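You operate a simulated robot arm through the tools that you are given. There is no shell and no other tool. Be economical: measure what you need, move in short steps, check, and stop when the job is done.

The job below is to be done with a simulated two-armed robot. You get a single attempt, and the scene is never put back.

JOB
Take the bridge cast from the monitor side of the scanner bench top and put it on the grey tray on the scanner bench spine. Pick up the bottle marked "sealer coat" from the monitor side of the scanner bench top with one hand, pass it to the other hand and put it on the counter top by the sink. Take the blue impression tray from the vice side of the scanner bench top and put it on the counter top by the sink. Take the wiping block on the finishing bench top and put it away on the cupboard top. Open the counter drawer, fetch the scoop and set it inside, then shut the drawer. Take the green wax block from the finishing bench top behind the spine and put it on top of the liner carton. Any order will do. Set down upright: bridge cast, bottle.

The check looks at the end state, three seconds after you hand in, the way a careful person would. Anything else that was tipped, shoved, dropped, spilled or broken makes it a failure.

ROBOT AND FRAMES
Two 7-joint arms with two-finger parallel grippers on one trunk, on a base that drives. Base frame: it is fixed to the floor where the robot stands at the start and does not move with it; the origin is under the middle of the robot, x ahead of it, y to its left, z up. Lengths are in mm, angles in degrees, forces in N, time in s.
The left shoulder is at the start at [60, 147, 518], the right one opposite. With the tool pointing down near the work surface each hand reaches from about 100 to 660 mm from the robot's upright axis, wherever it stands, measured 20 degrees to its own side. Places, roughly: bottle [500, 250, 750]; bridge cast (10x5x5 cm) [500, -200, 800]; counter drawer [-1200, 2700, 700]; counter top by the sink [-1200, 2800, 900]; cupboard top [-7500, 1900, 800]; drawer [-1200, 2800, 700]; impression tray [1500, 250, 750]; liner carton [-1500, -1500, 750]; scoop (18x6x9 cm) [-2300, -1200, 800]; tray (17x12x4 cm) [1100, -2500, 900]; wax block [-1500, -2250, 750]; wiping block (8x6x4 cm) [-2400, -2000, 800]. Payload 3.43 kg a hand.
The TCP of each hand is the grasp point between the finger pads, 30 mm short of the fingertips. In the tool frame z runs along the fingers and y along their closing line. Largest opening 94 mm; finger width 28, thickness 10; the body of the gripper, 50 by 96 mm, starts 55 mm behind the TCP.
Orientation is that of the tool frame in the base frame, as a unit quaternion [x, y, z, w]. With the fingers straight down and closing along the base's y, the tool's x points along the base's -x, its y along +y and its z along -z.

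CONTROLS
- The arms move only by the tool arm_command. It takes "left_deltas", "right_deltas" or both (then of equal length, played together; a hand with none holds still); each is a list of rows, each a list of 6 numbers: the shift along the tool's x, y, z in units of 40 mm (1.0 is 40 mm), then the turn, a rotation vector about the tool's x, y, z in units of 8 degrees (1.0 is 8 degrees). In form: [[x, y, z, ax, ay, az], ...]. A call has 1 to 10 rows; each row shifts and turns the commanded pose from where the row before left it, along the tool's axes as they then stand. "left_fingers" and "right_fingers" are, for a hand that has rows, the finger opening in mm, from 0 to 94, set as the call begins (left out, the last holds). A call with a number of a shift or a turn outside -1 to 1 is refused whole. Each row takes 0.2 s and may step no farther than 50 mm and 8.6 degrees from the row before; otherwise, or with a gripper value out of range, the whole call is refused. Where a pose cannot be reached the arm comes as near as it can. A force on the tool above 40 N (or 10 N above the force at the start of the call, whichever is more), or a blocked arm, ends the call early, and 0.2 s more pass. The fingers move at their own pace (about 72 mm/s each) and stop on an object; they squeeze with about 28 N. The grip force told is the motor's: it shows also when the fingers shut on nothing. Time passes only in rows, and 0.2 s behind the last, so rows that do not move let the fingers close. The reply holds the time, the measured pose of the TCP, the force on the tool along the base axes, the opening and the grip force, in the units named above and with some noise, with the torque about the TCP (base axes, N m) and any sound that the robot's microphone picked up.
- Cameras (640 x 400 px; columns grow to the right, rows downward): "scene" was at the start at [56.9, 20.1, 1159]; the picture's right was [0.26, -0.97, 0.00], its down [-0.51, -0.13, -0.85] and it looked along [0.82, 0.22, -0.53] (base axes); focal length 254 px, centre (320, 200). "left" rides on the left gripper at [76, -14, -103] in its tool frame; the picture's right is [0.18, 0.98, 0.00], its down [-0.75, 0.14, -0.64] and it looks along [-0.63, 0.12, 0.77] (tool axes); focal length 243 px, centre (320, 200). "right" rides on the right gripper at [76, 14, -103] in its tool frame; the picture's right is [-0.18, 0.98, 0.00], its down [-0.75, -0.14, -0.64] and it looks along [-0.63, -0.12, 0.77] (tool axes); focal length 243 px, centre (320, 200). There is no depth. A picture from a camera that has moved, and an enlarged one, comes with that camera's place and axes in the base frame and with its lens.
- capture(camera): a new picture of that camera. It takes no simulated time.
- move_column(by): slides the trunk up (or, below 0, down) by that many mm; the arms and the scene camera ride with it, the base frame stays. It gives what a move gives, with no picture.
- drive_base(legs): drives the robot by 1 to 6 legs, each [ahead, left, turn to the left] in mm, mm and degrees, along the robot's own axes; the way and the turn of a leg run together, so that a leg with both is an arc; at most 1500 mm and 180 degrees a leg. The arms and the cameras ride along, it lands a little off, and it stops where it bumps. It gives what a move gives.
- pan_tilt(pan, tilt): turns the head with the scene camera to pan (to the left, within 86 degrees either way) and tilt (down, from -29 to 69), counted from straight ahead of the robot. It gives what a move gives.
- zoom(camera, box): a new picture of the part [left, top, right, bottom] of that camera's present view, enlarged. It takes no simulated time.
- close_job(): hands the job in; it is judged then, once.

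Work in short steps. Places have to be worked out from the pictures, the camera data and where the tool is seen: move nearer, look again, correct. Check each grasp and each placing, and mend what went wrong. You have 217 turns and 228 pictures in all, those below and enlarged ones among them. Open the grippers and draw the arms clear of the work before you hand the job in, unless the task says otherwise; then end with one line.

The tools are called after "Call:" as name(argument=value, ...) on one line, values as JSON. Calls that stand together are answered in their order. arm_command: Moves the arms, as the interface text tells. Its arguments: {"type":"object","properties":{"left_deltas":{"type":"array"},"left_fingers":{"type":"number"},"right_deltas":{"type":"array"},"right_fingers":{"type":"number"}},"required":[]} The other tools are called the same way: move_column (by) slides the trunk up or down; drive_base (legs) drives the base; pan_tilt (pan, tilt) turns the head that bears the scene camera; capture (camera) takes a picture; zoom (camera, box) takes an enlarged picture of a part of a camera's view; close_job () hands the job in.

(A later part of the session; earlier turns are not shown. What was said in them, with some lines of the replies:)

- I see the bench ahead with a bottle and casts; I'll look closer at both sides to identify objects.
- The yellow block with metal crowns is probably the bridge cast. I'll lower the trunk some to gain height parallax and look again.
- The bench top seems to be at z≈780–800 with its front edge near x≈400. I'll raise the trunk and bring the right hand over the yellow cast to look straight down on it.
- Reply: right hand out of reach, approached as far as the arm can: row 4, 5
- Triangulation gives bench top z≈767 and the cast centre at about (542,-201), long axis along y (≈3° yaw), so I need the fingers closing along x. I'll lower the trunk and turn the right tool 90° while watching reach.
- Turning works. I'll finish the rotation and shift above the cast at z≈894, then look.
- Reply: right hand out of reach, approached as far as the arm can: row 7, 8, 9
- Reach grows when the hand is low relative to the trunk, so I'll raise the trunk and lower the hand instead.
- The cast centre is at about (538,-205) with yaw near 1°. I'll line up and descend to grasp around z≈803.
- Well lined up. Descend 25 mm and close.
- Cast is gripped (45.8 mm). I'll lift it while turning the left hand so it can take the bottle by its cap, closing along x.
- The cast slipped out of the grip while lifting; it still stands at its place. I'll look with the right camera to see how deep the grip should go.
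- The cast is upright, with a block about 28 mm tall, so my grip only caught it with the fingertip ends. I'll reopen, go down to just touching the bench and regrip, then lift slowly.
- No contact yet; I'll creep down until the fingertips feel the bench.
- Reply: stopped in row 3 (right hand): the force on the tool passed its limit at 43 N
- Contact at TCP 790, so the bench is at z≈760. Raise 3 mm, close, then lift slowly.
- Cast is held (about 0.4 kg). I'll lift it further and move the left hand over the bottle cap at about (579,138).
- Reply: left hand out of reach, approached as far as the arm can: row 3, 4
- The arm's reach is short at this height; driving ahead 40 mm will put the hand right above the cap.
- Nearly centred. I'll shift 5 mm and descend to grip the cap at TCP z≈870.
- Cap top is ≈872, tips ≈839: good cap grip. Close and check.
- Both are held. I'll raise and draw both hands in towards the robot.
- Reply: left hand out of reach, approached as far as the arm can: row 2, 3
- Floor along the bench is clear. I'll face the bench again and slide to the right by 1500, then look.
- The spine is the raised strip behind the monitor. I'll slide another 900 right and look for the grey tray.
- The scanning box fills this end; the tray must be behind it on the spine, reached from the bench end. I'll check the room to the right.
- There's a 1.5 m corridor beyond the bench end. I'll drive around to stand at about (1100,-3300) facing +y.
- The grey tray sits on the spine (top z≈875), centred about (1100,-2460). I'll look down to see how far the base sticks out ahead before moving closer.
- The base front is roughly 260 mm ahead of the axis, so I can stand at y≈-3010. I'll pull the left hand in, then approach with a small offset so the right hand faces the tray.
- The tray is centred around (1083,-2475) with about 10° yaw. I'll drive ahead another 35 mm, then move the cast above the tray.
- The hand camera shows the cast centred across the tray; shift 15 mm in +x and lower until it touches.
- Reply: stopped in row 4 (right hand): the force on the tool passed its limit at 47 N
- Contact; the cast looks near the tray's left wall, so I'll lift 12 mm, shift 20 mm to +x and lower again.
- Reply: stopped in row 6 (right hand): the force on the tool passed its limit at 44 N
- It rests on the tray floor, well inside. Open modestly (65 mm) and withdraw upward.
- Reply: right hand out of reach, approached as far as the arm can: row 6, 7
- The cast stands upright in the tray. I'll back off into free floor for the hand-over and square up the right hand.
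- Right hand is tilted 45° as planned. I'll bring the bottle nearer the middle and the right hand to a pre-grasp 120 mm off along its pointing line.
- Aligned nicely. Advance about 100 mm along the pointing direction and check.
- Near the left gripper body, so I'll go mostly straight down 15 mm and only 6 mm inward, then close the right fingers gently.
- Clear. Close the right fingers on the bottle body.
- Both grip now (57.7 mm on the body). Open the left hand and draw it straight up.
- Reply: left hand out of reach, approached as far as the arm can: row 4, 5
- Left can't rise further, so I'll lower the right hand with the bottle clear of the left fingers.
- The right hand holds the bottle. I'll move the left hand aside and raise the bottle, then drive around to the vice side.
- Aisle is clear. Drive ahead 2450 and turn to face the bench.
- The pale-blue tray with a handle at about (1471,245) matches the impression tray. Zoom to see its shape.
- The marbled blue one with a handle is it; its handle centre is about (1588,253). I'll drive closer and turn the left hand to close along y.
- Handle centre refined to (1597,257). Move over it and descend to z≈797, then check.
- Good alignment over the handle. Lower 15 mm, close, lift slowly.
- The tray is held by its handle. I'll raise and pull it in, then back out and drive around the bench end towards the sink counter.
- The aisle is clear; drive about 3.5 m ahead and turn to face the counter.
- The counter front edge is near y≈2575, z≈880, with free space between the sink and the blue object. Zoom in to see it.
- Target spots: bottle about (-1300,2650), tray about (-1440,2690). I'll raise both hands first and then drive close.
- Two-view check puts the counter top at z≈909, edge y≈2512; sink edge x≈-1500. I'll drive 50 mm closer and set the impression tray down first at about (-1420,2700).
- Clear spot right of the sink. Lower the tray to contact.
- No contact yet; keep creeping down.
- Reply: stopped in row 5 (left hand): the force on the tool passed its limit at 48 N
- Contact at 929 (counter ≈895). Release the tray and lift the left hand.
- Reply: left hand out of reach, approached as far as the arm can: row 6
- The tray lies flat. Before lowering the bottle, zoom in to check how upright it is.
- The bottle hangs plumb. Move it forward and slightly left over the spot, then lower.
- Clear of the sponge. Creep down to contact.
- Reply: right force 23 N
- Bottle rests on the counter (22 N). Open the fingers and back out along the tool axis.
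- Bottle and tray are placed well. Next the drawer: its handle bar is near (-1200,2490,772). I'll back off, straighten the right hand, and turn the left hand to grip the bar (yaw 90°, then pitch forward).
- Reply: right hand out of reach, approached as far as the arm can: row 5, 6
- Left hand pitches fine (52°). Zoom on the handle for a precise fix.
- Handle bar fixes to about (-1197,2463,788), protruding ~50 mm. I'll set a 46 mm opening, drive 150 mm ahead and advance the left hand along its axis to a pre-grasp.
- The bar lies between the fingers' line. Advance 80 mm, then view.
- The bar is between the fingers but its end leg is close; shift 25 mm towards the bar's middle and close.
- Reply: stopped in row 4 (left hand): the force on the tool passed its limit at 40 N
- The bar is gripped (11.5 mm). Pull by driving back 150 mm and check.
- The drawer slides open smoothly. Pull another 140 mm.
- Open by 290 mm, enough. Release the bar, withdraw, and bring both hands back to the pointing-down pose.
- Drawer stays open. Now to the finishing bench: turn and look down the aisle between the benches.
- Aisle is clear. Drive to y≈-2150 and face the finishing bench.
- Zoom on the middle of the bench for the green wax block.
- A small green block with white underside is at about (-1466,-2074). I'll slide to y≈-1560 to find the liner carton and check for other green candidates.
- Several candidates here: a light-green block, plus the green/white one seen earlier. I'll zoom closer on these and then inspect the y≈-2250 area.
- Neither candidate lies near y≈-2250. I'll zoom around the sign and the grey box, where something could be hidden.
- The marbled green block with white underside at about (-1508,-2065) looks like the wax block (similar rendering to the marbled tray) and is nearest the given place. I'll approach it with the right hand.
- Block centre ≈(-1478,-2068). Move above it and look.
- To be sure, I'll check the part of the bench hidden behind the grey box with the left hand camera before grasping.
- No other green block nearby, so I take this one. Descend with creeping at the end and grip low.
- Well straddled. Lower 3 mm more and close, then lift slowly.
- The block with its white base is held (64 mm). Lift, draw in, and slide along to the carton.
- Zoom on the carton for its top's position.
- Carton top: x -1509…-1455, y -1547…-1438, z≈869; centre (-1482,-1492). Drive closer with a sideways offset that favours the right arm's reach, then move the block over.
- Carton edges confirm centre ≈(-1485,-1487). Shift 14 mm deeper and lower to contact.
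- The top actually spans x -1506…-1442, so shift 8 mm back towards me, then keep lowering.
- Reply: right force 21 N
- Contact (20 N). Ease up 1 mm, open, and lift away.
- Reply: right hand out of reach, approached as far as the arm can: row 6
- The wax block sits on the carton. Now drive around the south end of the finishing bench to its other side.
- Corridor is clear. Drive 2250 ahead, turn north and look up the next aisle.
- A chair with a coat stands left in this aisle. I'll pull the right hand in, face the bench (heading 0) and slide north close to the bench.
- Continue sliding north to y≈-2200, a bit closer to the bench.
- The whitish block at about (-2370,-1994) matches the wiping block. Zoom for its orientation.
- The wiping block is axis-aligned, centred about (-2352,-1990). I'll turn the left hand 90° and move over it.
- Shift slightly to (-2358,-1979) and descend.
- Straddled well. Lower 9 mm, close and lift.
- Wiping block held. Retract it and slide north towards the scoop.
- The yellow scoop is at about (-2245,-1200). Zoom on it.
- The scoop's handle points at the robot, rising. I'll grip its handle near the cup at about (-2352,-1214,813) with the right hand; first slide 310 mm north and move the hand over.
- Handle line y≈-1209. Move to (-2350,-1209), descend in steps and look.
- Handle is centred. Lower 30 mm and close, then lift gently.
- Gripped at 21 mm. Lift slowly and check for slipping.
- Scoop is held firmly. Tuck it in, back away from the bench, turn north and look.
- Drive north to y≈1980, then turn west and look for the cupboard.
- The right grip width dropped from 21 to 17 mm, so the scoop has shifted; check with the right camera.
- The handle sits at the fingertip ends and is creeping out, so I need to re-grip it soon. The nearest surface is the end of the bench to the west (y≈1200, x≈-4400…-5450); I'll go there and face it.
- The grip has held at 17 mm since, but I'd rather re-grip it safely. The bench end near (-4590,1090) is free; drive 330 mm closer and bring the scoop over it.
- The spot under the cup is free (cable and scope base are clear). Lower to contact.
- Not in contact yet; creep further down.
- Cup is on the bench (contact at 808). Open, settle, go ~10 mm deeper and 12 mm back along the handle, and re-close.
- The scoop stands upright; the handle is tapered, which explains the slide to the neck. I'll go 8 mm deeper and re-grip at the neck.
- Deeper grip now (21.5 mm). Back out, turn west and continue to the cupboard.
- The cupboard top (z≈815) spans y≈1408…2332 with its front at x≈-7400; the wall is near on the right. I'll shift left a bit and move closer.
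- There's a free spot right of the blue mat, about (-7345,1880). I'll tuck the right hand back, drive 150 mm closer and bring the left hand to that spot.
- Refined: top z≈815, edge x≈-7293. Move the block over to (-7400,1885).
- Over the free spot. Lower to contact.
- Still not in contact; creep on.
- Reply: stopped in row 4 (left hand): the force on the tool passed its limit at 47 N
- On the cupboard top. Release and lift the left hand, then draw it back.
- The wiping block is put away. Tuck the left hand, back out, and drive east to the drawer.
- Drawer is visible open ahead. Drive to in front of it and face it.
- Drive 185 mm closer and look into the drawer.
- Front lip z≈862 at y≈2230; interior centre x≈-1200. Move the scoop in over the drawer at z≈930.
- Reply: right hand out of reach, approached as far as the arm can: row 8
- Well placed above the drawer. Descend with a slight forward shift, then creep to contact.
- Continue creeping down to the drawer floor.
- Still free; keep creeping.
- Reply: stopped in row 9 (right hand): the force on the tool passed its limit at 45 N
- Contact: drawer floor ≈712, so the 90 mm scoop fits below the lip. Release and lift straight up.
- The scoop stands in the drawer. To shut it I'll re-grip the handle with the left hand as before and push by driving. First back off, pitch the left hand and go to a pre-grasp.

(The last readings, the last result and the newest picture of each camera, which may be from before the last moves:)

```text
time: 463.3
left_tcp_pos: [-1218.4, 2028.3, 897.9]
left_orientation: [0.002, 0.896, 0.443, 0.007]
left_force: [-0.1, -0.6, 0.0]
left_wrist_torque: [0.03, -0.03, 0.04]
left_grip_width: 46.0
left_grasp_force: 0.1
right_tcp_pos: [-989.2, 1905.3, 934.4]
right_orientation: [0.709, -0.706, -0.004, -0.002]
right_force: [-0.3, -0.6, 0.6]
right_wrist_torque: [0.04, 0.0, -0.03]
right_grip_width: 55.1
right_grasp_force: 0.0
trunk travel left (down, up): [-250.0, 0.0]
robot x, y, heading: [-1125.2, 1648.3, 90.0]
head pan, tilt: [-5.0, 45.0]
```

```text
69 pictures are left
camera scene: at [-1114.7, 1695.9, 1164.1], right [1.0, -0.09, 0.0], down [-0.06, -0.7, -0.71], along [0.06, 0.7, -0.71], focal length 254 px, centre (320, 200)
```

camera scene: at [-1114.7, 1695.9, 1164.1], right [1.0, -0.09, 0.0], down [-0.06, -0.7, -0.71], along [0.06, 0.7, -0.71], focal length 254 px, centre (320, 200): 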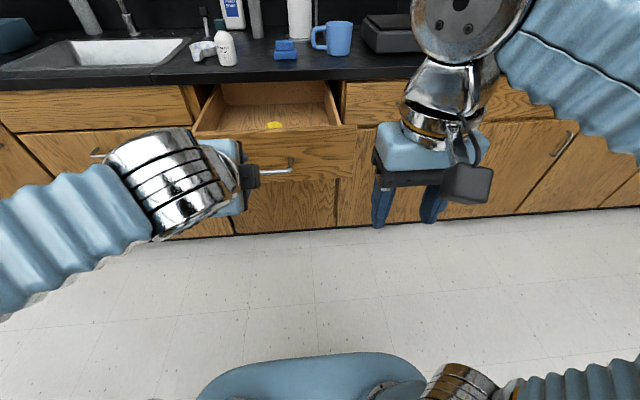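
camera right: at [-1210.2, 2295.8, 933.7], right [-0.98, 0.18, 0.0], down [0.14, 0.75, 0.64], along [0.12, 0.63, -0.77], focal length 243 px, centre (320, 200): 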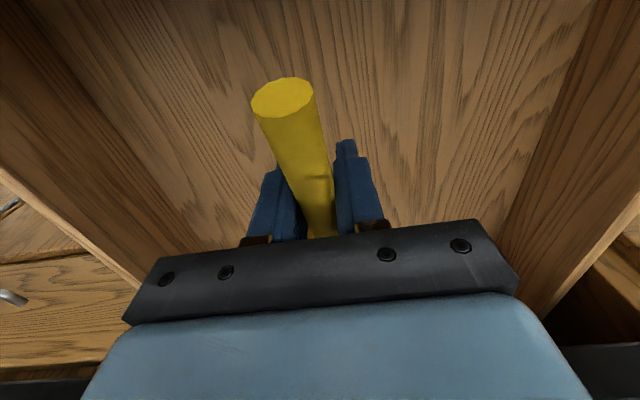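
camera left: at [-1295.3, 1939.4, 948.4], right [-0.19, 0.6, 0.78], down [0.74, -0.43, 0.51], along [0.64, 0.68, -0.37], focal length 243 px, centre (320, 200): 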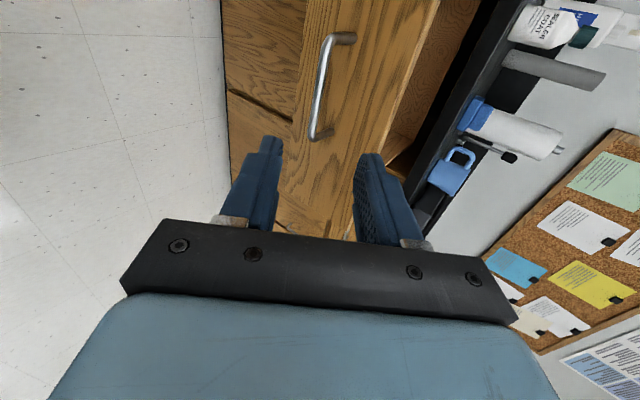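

Directly on line with the bar: advance 140 mm along the tool and check.

Call:
arm_command(left_deltas=[[0, 0, 0.8, 0, 0, 0], [0, 0, 0.8, 0, 0, 0], [0, 0, 0.8, 0, 0, 0], [0, -0.03, 0.8, 0, 0, 0], [0, -0.03, 0.5, 0, 0, 0]])

Call:
capture(camera="left")

```text
time: 464.5
left_tcp_pos: [-1218.2, 2145.1, 805.9]
left_orientation: [0.001, 0.897, 0.442, 0.007]
left_force: [-0.1, 0.7, -0.4]
left_wrist_torque: [0.02, -0.03, -0.01]
left_grip_width: 46.0
left_grasp_force: 0.1
right_tcp_pos: [-988.3, 1905.7, 934.4]
right_orientation: [0.709, -0.705, -0.004, -0.001]
right_force: [0.2, -1.0, 0.5]
right_wrist_torque: [0.02, -0.01, 0.01]
right_grip_width: 55.0
right_grasp_force: 0.0
trunk travel left (down, up): [-250.0, 0.0]
robot x, y, heading: [-1123.5, 1648.0, 90.0]
head pan, tilt: [-5.0, 45.0]
```

```text
68 pictures are left
camera left: at [-1294.1, 2056.0, 856.3], right [-0.19, 0.6, 0.78], down [0.75, -0.43, 0.51], along [0.64, 0.68, -0.37], focal length 243 px, centre (320, 200)
```

left: 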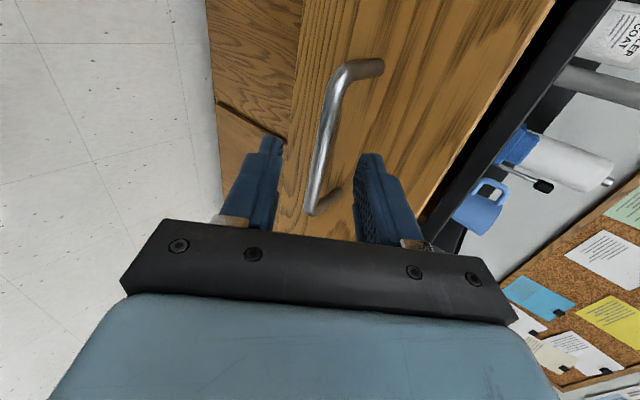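

Bar runs between the fingers. Advance the last ~18 mm, and close.

Call:
arm_command(left_deltas=[[0.1, 0, 0.46, 0, 0, 0], [0, 0, 0, 0, 0, 0]])

Call:
arm_command(left_deltas=[[0, 0, 0, 0, 0, 0], [0, 0, 0, 0, 0, 0], [0, 0, 0, 0, 0, 0], [0, 0, 0, 0, 0, 0]], left_fingers=0)

Call:
capture(camera="left")

```text
time: 465.1
left_tcp_pos: [-1221.5, 2159.1, 795.3]
left_orientation: [0.002, 0.896, 0.443, 0.007]
left_force: [-0.2, -0.4, -0.1]
left_wrist_torque: [-0.01, 0.01, 0.05]
left_grip_width: 46.2
left_grasp_force: 0.0
right_tcp_pos: [-988.3, 1906.0, 933.4]
right_orientation: [0.709, -0.705, -0.004, -0.001]
right_force: [-0.3, -0.1, 0.3]
right_wrist_torque: [0.01, -0.01, 0.03]
right_grip_width: 55.1
right_grasp_force: 0.0
trunk travel left (down, up): [-250.0, 0.0]
robot x, y, heading: [-1122.4, 1648.0, 89.5]
head pan, tilt: [-5.0, 45.0]
```

```text
time: 466.1
left_tcp_pos: [-1220.8, 2158.8, 795.4]
left_orientation: [0.002, 0.897, 0.443, 0.006]
left_force: [-0.7, 0.0, 0.0]
left_wrist_torque: [0.02, 0.01, -0.04]
left_grip_width: 0.3
left_grasp_force: 28.3
right_tcp_pos: [-987.6, 1906.0, 933.6]
right_orientation: [0.709, -0.705, -0.004, -0.001]
right_force: [0.6, 0.1, -0.2]
right_wrist_torque: [-0.02, 0.01, 0.0]
right_grip_width: 55.3
right_grasp_force: 0.1
trunk travel left (down, up): [-250.0, 0.0]
robot x, y, heading: [-1120.6, 1648.9, 89.8]
head pan, tilt: [-5.0, 45.0]
```

```text
67 pictures are left
camera left: at [-1297.6, 2070.2, 845.5], right [-0.19, 0.6, 0.78], down [0.75, -0.43, 0.51], along [0.64, 0.68, -0.37], focal length 243 px, centre (320, 200)
```

left: 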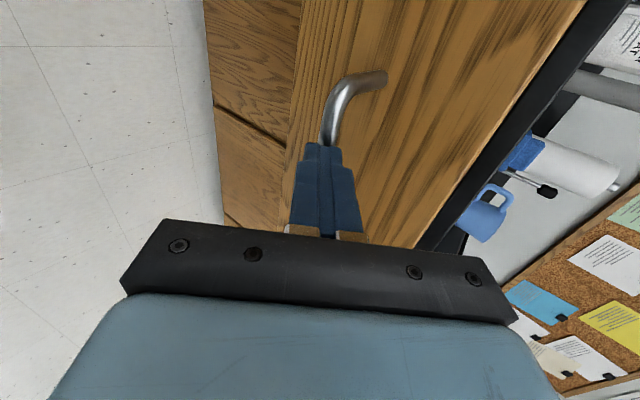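

Closed on nothing: the bar is a little deeper. Reopen, advance 24 mm more, close again.

Call:
arm_command(left_deltas=[[0, 0, -0.3, 0, 0, 0], [0, 0, 0, 0, 0, 0], [0, 0, 0, 0, 0, 0]], left_fingers=46)

Call:
arm_command(left_deltas=[[0, 0, 0.5, 0, 0, 0], [0, 0, 0.4, 0, 0, 0], [0, 0, 0, 0, 0, 0]])

Call:
capture(camera="left")

Call:
arm_command(left_deltas=[[0, 0, 0, 0, 0, 0], [0, 0, 0, 0, 0, 0], [0, 0, 0, 0, 0, 0], [0, 0, 0, 0, 0, 0]], left_fingers=0)

```text
time: 466.9
left_tcp_pos: [-1221.2, 2150.9, 801.4]
left_orientation: [0.002, 0.897, 0.442, 0.007]
left_force: [-0.6, -1.0, -0.2]
left_wrist_torque: [-0.02, 0.02, 0.02]
left_grip_width: 46.3
left_grasp_force: 0.1
right_tcp_pos: [-988.4, 1906.4, 934.3]
right_orientation: [0.709, -0.705, -0.004, -0.001]
right_force: [-0.2, -0.6, -0.1]
right_wrist_torque: [-0.02, -0.02, 0.03]
right_grip_width: 55.3
right_grasp_force: 0.1
trunk travel left (down, up): [-250.0, 0.0]
robot x, y, heading: [-1122.6, 1650.3, 89.7]
head pan, tilt: [-5.0, 45.0]
```

```text
time: 467.7
left_tcp_pos: [-1219.5, 2179.6, 780.8]
left_orientation: [0.001, 0.897, 0.443, 0.007]
left_force: [0.3, 0.6, -0.1]
left_wrist_torque: [0.04, 0.0, -0.01]
left_grip_width: 46.0
left_grasp_force: 0.0
right_tcp_pos: [-988.4, 1906.3, 932.9]
right_orientation: [0.709, -0.705, -0.003, -0.002]
right_force: [0.3, 0.2, -0.3]
right_wrist_torque: [0.02, 0.0, -0.03]
right_grip_width: 55.1
right_grasp_force: 0.0
trunk travel left (down, up): [-250.0, 0.0]
robot x, y, heading: [-1122.3, 1650.6, 89.9]
head pan, tilt: [-5.0, 45.0]
```

```text
66 pictures are left
camera left: at [-1297.2, 2089.7, 830.8], right [-0.19, 0.6, 0.78], down [0.75, -0.43, 0.51], along [0.64, 0.68, -0.37], focal length 243 px, centre (320, 200)
```

left: 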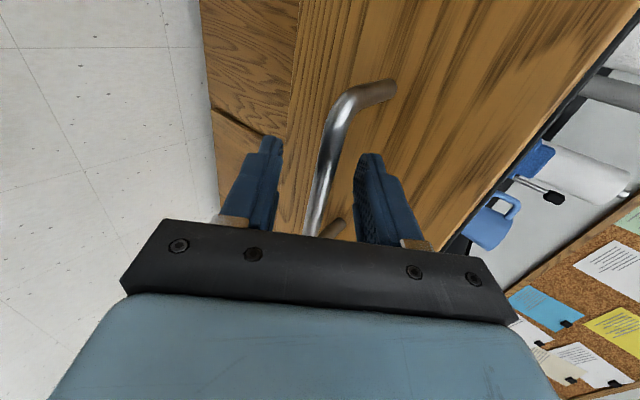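

```text
time: 468.7
left_tcp_pos: [-1219.8, 2177.5, 782.3]
left_orientation: [0.002, 0.896, 0.444, 0.006]
left_force: [-2.6, 3.2, 19.9]
left_wrist_torque: [0.23, 0.3, -0.08]
left_grip_width: 11.8
left_grasp_force: 45.4
right_tcp_pos: [-988.6, 1905.3, 933.3]
right_orientation: [0.709, -0.705, -0.005, -0.003]
right_force: [0.6, 0.1, 0.0]
right_wrist_torque: [0.01, 0.01, 0.01]
right_grip_width: 55.1
right_grasp_force: 0.1
trunk travel left (down, up): [-250.0, 0.0]
robot x, y, heading: [-1124.1, 1650.6, 89.9]
head pan, tilt: [-5.0, 45.0]
```

Gripped (11.8 mm). Push the drawer in by driving ahead in short legs.

Call:
drive_base(legs=[[90, 0, 0], [90, 0, 0], [80, 0, 0]])

Call:
capture(camera="scene")

```text
time: 471.3
left_tcp_pos: [-1219.2, 2436.1, 782.5]
left_orientation: [0.001, 0.896, 0.445, 0.005]
left_force: [-1.9, -1.9, 0.0]
left_wrist_torque: [0.03, -0.14, -0.62]
left_grip_width: 11.8
left_grasp_force: 44.8
right_tcp_pos: [-988.1, 2162.9, 934.2]
right_orientation: [0.709, -0.705, -0.004, -0.002]
right_force: [1.4, -0.1, -0.1]
right_wrist_torque: [0.03, 0.04, 0.0]
right_grip_width: 55.1
right_grasp_force: 0.0
trunk travel left (down, up): [-250.0, 0.0]
robot x, y, heading: [-1119.4, 1903.8, 89.7]
head pan, tilt: [-5.0, 45.0]
stopped in leg 3: the force on the tool passed its limit at 40 N (the readings are from after the stop); the commanded pose is now the measured one
```

```text
65 pictures are left
camera scene: at [-1114.0, 1952.0, 1163.9], right [1.0, -0.09, 0.0], down [-0.06, -0.7, -0.71], along [0.06, 0.7, -0.71], focal length 254 px, centre (320, 200)
```

scene: 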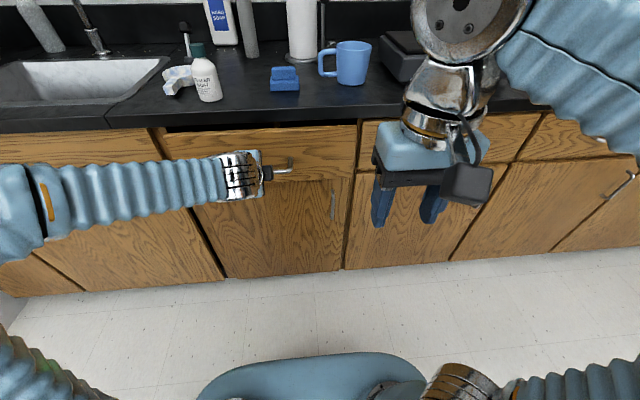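

Stopped by force near the end. Zoom to see how far the drawer still sticks out.

Call:
zoom(camera="scene", box=[130, 90, 400, 260])

```text
2.35 times, centred on (265, 175) of scene
camera zoom: at [-1114.0, 1952.0, 1163.9], right [1.0, -0.09, 0.0], down [-0.06, -0.7, -0.71], along [0.06, 0.7, -0.71], focal length 597 px, centre (449, 259)
```

zoom: 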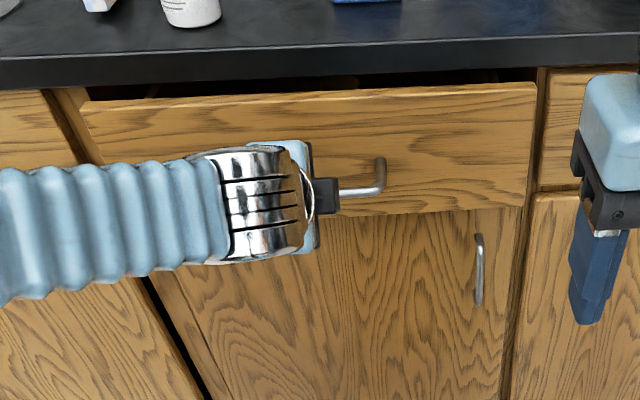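

About 25–35 mm remain. Push on with a small leg.

Call:
drive_base(legs=[[15, 0, 0]])

Call:
drive_base(legs=[[15, 0, 0]])

Call:
zoom(camera="scene", box=[130, 90, 400, 260])

```text
time: 472.1
left_tcp_pos: [-1221.2, 2450.8, 781.0]
left_orientation: [0.001, 0.896, 0.445, 0.005]
left_force: [-2.5, -2.4, -0.1]
left_wrist_torque: [-0.03, 0.04, -0.65]
left_grip_width: 11.8
left_grasp_force: 44.9
right_tcp_pos: [-987.9, 2177.9, 933.6]
right_orientation: [0.709, -0.705, -0.004, -0.002]
right_force: [0.0, 0.2, 0.0]
right_wrist_torque: [-0.01, -0.01, 0.0]
right_grip_width: 55.0
right_grasp_force: 0.2
trunk travel left (down, up): [-250.0, 0.0]
robot x, y, heading: [-1119.3, 1919.7, 89.8]
head pan, tilt: [-5.0, 45.0]
```

```text
time: 472.8
left_tcp_pos: [-1220.8, 2465.1, 782.2]
left_orientation: [0.001, 0.896, 0.445, 0.005]
left_force: [-2.5, -3.9, -1.4]
left_wrist_torque: [-0.04, 0.39, -0.04]
left_grip_width: 12.0
left_grasp_force: 45.4
right_tcp_pos: [-987.3, 2192.3, 933.8]
right_orientation: [0.709, -0.705, -0.004, -0.002]
right_force: [0.1, 0.1, -0.3]
right_wrist_torque: [0.03, -0.02, 0.0]
right_grip_width: 54.8
right_grasp_force: 0.0
trunk travel left (down, up): [-250.0, 0.0]
robot x, y, heading: [-1125.3, 1930.4, 89.9]
head pan, tilt: [-5.0, 45.0]
```

```text
2.35 times, centred on (265, 175) of scene
camera zoom: at [-1113.8, 1982.1, 1164.1], right [1.0, -0.09, 0.0], down [-0.06, -0.7, -0.71], along [0.06, 0.7, -0.71], focal length 597 px, centre (449, 259)
```

zoom: 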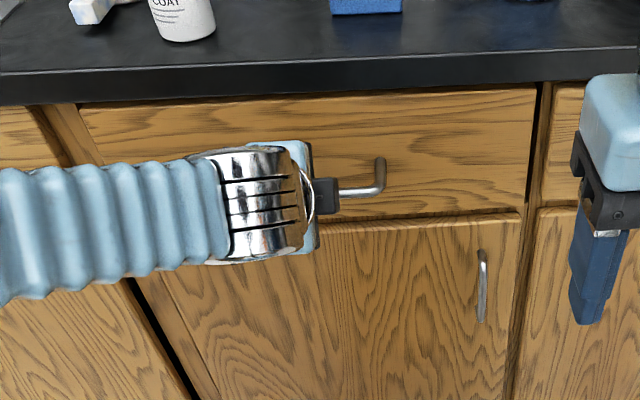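

Nearly flush. One more small push until it stops.

Call:
drive_base(legs=[[12, 0, 0]])

Call:
zoom(camera="scene", box=[130, 90, 400, 260])

```text
time: 473.6
left_tcp_pos: [-1221.0, 2467.4, 781.5]
left_orientation: [0.002, 0.896, 0.444, 0.004]
left_force: [-4.4, -15.9, 8.1]
left_wrist_torque: [-0.06, -0.11, -0.16]
left_grip_width: 12.2
left_grasp_force: 45.2
right_tcp_pos: [-988.8, 2196.1, 935.7]
right_orientation: [0.71, -0.705, -0.005, -0.002]
right_force: [0.1, -0.5, 0.2]
right_wrist_torque: [0.01, -0.02, -0.02]
right_grip_width: 55.4
right_grasp_force: 0.0
trunk travel left (down, up): [-250.0, 0.0]
robot x, y, heading: [-1119.6, 1938.9, 89.8]
head pan, tilt: [-5.0, 45.0]
stopped in leg 1: the force on the tool passed its limit at 49 N (the readings are from after the stop); the commanded pose is now the measured one
```

```text
2.35 times, centred on (265, 175) of scene
camera zoom: at [-1114.1, 1985.2, 1164.2], right [1.0, -0.09, 0.0], down [-0.06, -0.7, -0.71], along [0.06, 0.71, -0.71], focal length 597 px, centre (449, 259)
```

zoom: 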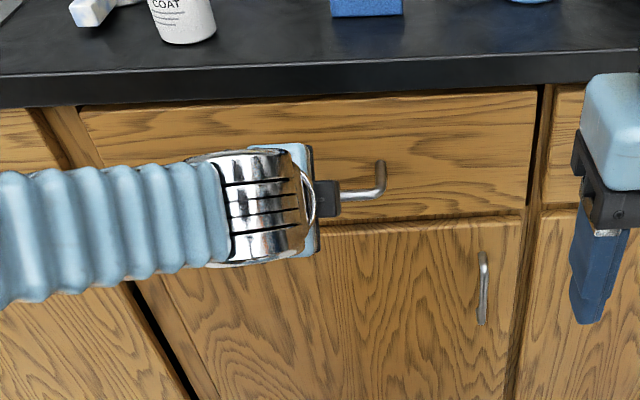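

The drawer hit its stop. Open the fingers just enough and withdraw.

Call:
arm_command(left_deltas=[[0, 0, 0, 0, 0, 0], [0, 0, 0, 0, 0, 0], [0, 0, -0.3, 0, 0, 0], [0, 0, -0.7, 0, 0, 0], [0, 0, -0.9, 0, 0, 0], [0, 0, -0.9, 0, 0, 0], [0, 0, -0.5, 0, 0, 0]], left_fingers=34)

Call:
drive_base(legs=[[-350, 0, 0]])

Call:
pan_tilt(pan=0, tilt=30)

Call:
capture(camera="scene")

```text
time: 475.2
left_tcp_pos: [-1221.0, 2364.6, 861.2]
left_orientation: [0.001, 0.897, 0.442, 0.005]
left_force: [-0.2, -0.2, -0.2]
left_wrist_torque: [0.01, 0.01, -0.01]
left_grip_width: 33.9
left_grasp_force: 0.0
right_tcp_pos: [-987.8, 2197.1, 935.1]
right_orientation: [0.708, -0.706, -0.004, -0.002]
right_force: [-0.8, 0.4, -0.2]
right_wrist_torque: [0.02, -0.01, 0.0]
right_grip_width: 54.9
right_grasp_force: 0.1
trunk travel left (down, up): [-250.0, 0.0]
robot x, y, heading: [-1120.7, 1937.4, 90.3]
head pan, tilt: [-5.0, 45.0]
```

```text
time: 477.5
left_tcp_pos: [-1221.8, 2014.1, 861.5]
left_orientation: [0.001, 0.896, 0.443, 0.004]
left_force: [-0.5, 0.4, -0.1]
left_wrist_torque: [-0.01, -0.02, -0.01]
left_grip_width: 33.9
left_grasp_force: 0.1
right_tcp_pos: [-989.0, 1847.2, 934.4]
right_orientation: [0.71, -0.704, -0.004, -0.002]
right_force: [-0.2, -0.3, -0.2]
right_wrist_torque: [0.01, -0.02, -0.04]
right_grip_width: 55.1
right_grasp_force: 0.1
trunk travel left (down, up): [-250.0, 0.0]
robot x, y, heading: [-1124.7, 1590.1, 89.8]
head pan, tilt: [-5.0, 45.0]
```

```text
time: 478.2
left_tcp_pos: [-1221.6, 2014.2, 860.9]
left_orientation: [0.002, 0.897, 0.442, 0.004]
left_force: [0.9, 0.1, 0.7]
left_wrist_torque: [0.0, 0.01, 0.01]
left_grip_width: 33.9
left_grasp_force: 0.1
right_tcp_pos: [-989.0, 1847.3, 933.1]
right_orientation: [0.71, -0.704, -0.004, -0.002]
right_force: [-0.4, -0.1, 0.0]
right_wrist_torque: [0.03, -0.01, -0.01]
right_grip_width: 55.0
right_grasp_force: 0.0
trunk travel left (down, up): [-250.0, 0.0]
robot x, y, heading: [-1120.2, 1588.3, 89.9]
head pan, tilt: [0.0, 30.0]
```

```text
61 pictures are left
camera scene: at [-1121.7, 1646.7, 1186.7], right [1.0, 0.0, 0.0], down [0.0, -0.5, -0.87], along [0.0, 0.87, -0.5], focal length 254 px, centre (320, 200)
```

scene: 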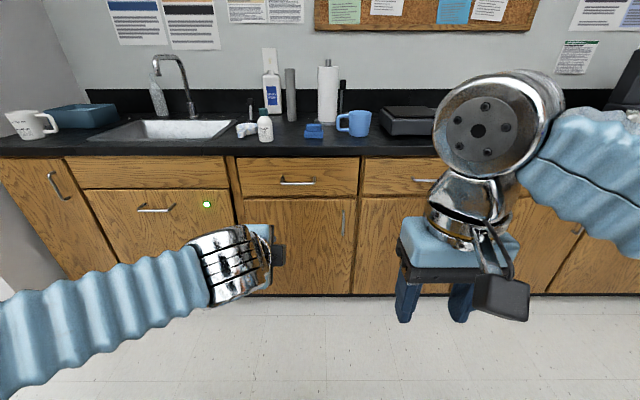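

Call:
zoom(camera="scene", box=[200, 90, 400, 220])

```text
3.08 times, centred on (300, 155) of scene
camera zoom: at [-1121.7, 1646.7, 1186.7], right [1.0, 0.0, 0.0], down [0.0, -0.5, -0.87], along [0.0, 0.87, -0.5], focal length 780 px, centre (382, 338)
```

zoom: 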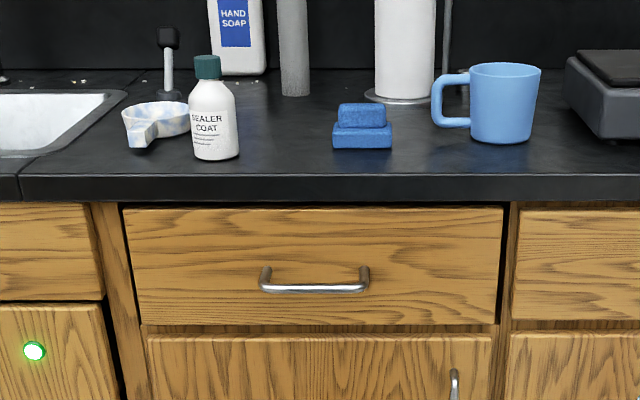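

The drawer is shut, bottle and tray stand in place. Open both grippers fully, clear of everything, before handing in.

Call:
arm_command(left_deltas=[[0, 0, -0.3, 0, 0, 0], [0, 0, -0.3, 0, 0, 0], [0, 0, 0, 0, 0, 0]], right_deltas=[[0, 0, 0, 0, 0, 0], [0, 0, 0, 0, 0, 0], [0, 0, 0, 0, 0, 0]], left_fingers=94, right_fingers=94)

```text
time: 479.0
left_tcp_pos: [-1221.3, 1995.3, 875.8]
left_orientation: [0.001, 0.897, 0.442, 0.005]
left_force: [0.5, 0.2, 0.3]
left_wrist_torque: [-0.01, -0.02, -0.03]
left_grip_width: 94.3
left_grasp_force: 0.0
right_tcp_pos: [-988.1, 1846.2, 934.0]
right_orientation: [0.71, -0.705, -0.005, -0.002]
right_force: [0.0, 0.3, -0.6]
right_wrist_torque: [0.01, 0.01, 0.0]
right_grip_width: 94.0
right_grasp_force: 0.1
trunk travel left (down, up): [-250.0, 0.0]
robot x, y, heading: [-1122.1, 1592.3, 90.0]
head pan, tilt: [0.0, 30.0]
```

All six items are in place and both arms are clear with grippers open, so I hand in the job.

Call:
close_job()

```text
The job is handed in.
```

I finished all six tasks and handed the job in. One thing is uncertain: I took the marbled green block for the wax block, and it lay about 185 mm from the place you gave; a plainer light-green block was about 570 mm off.
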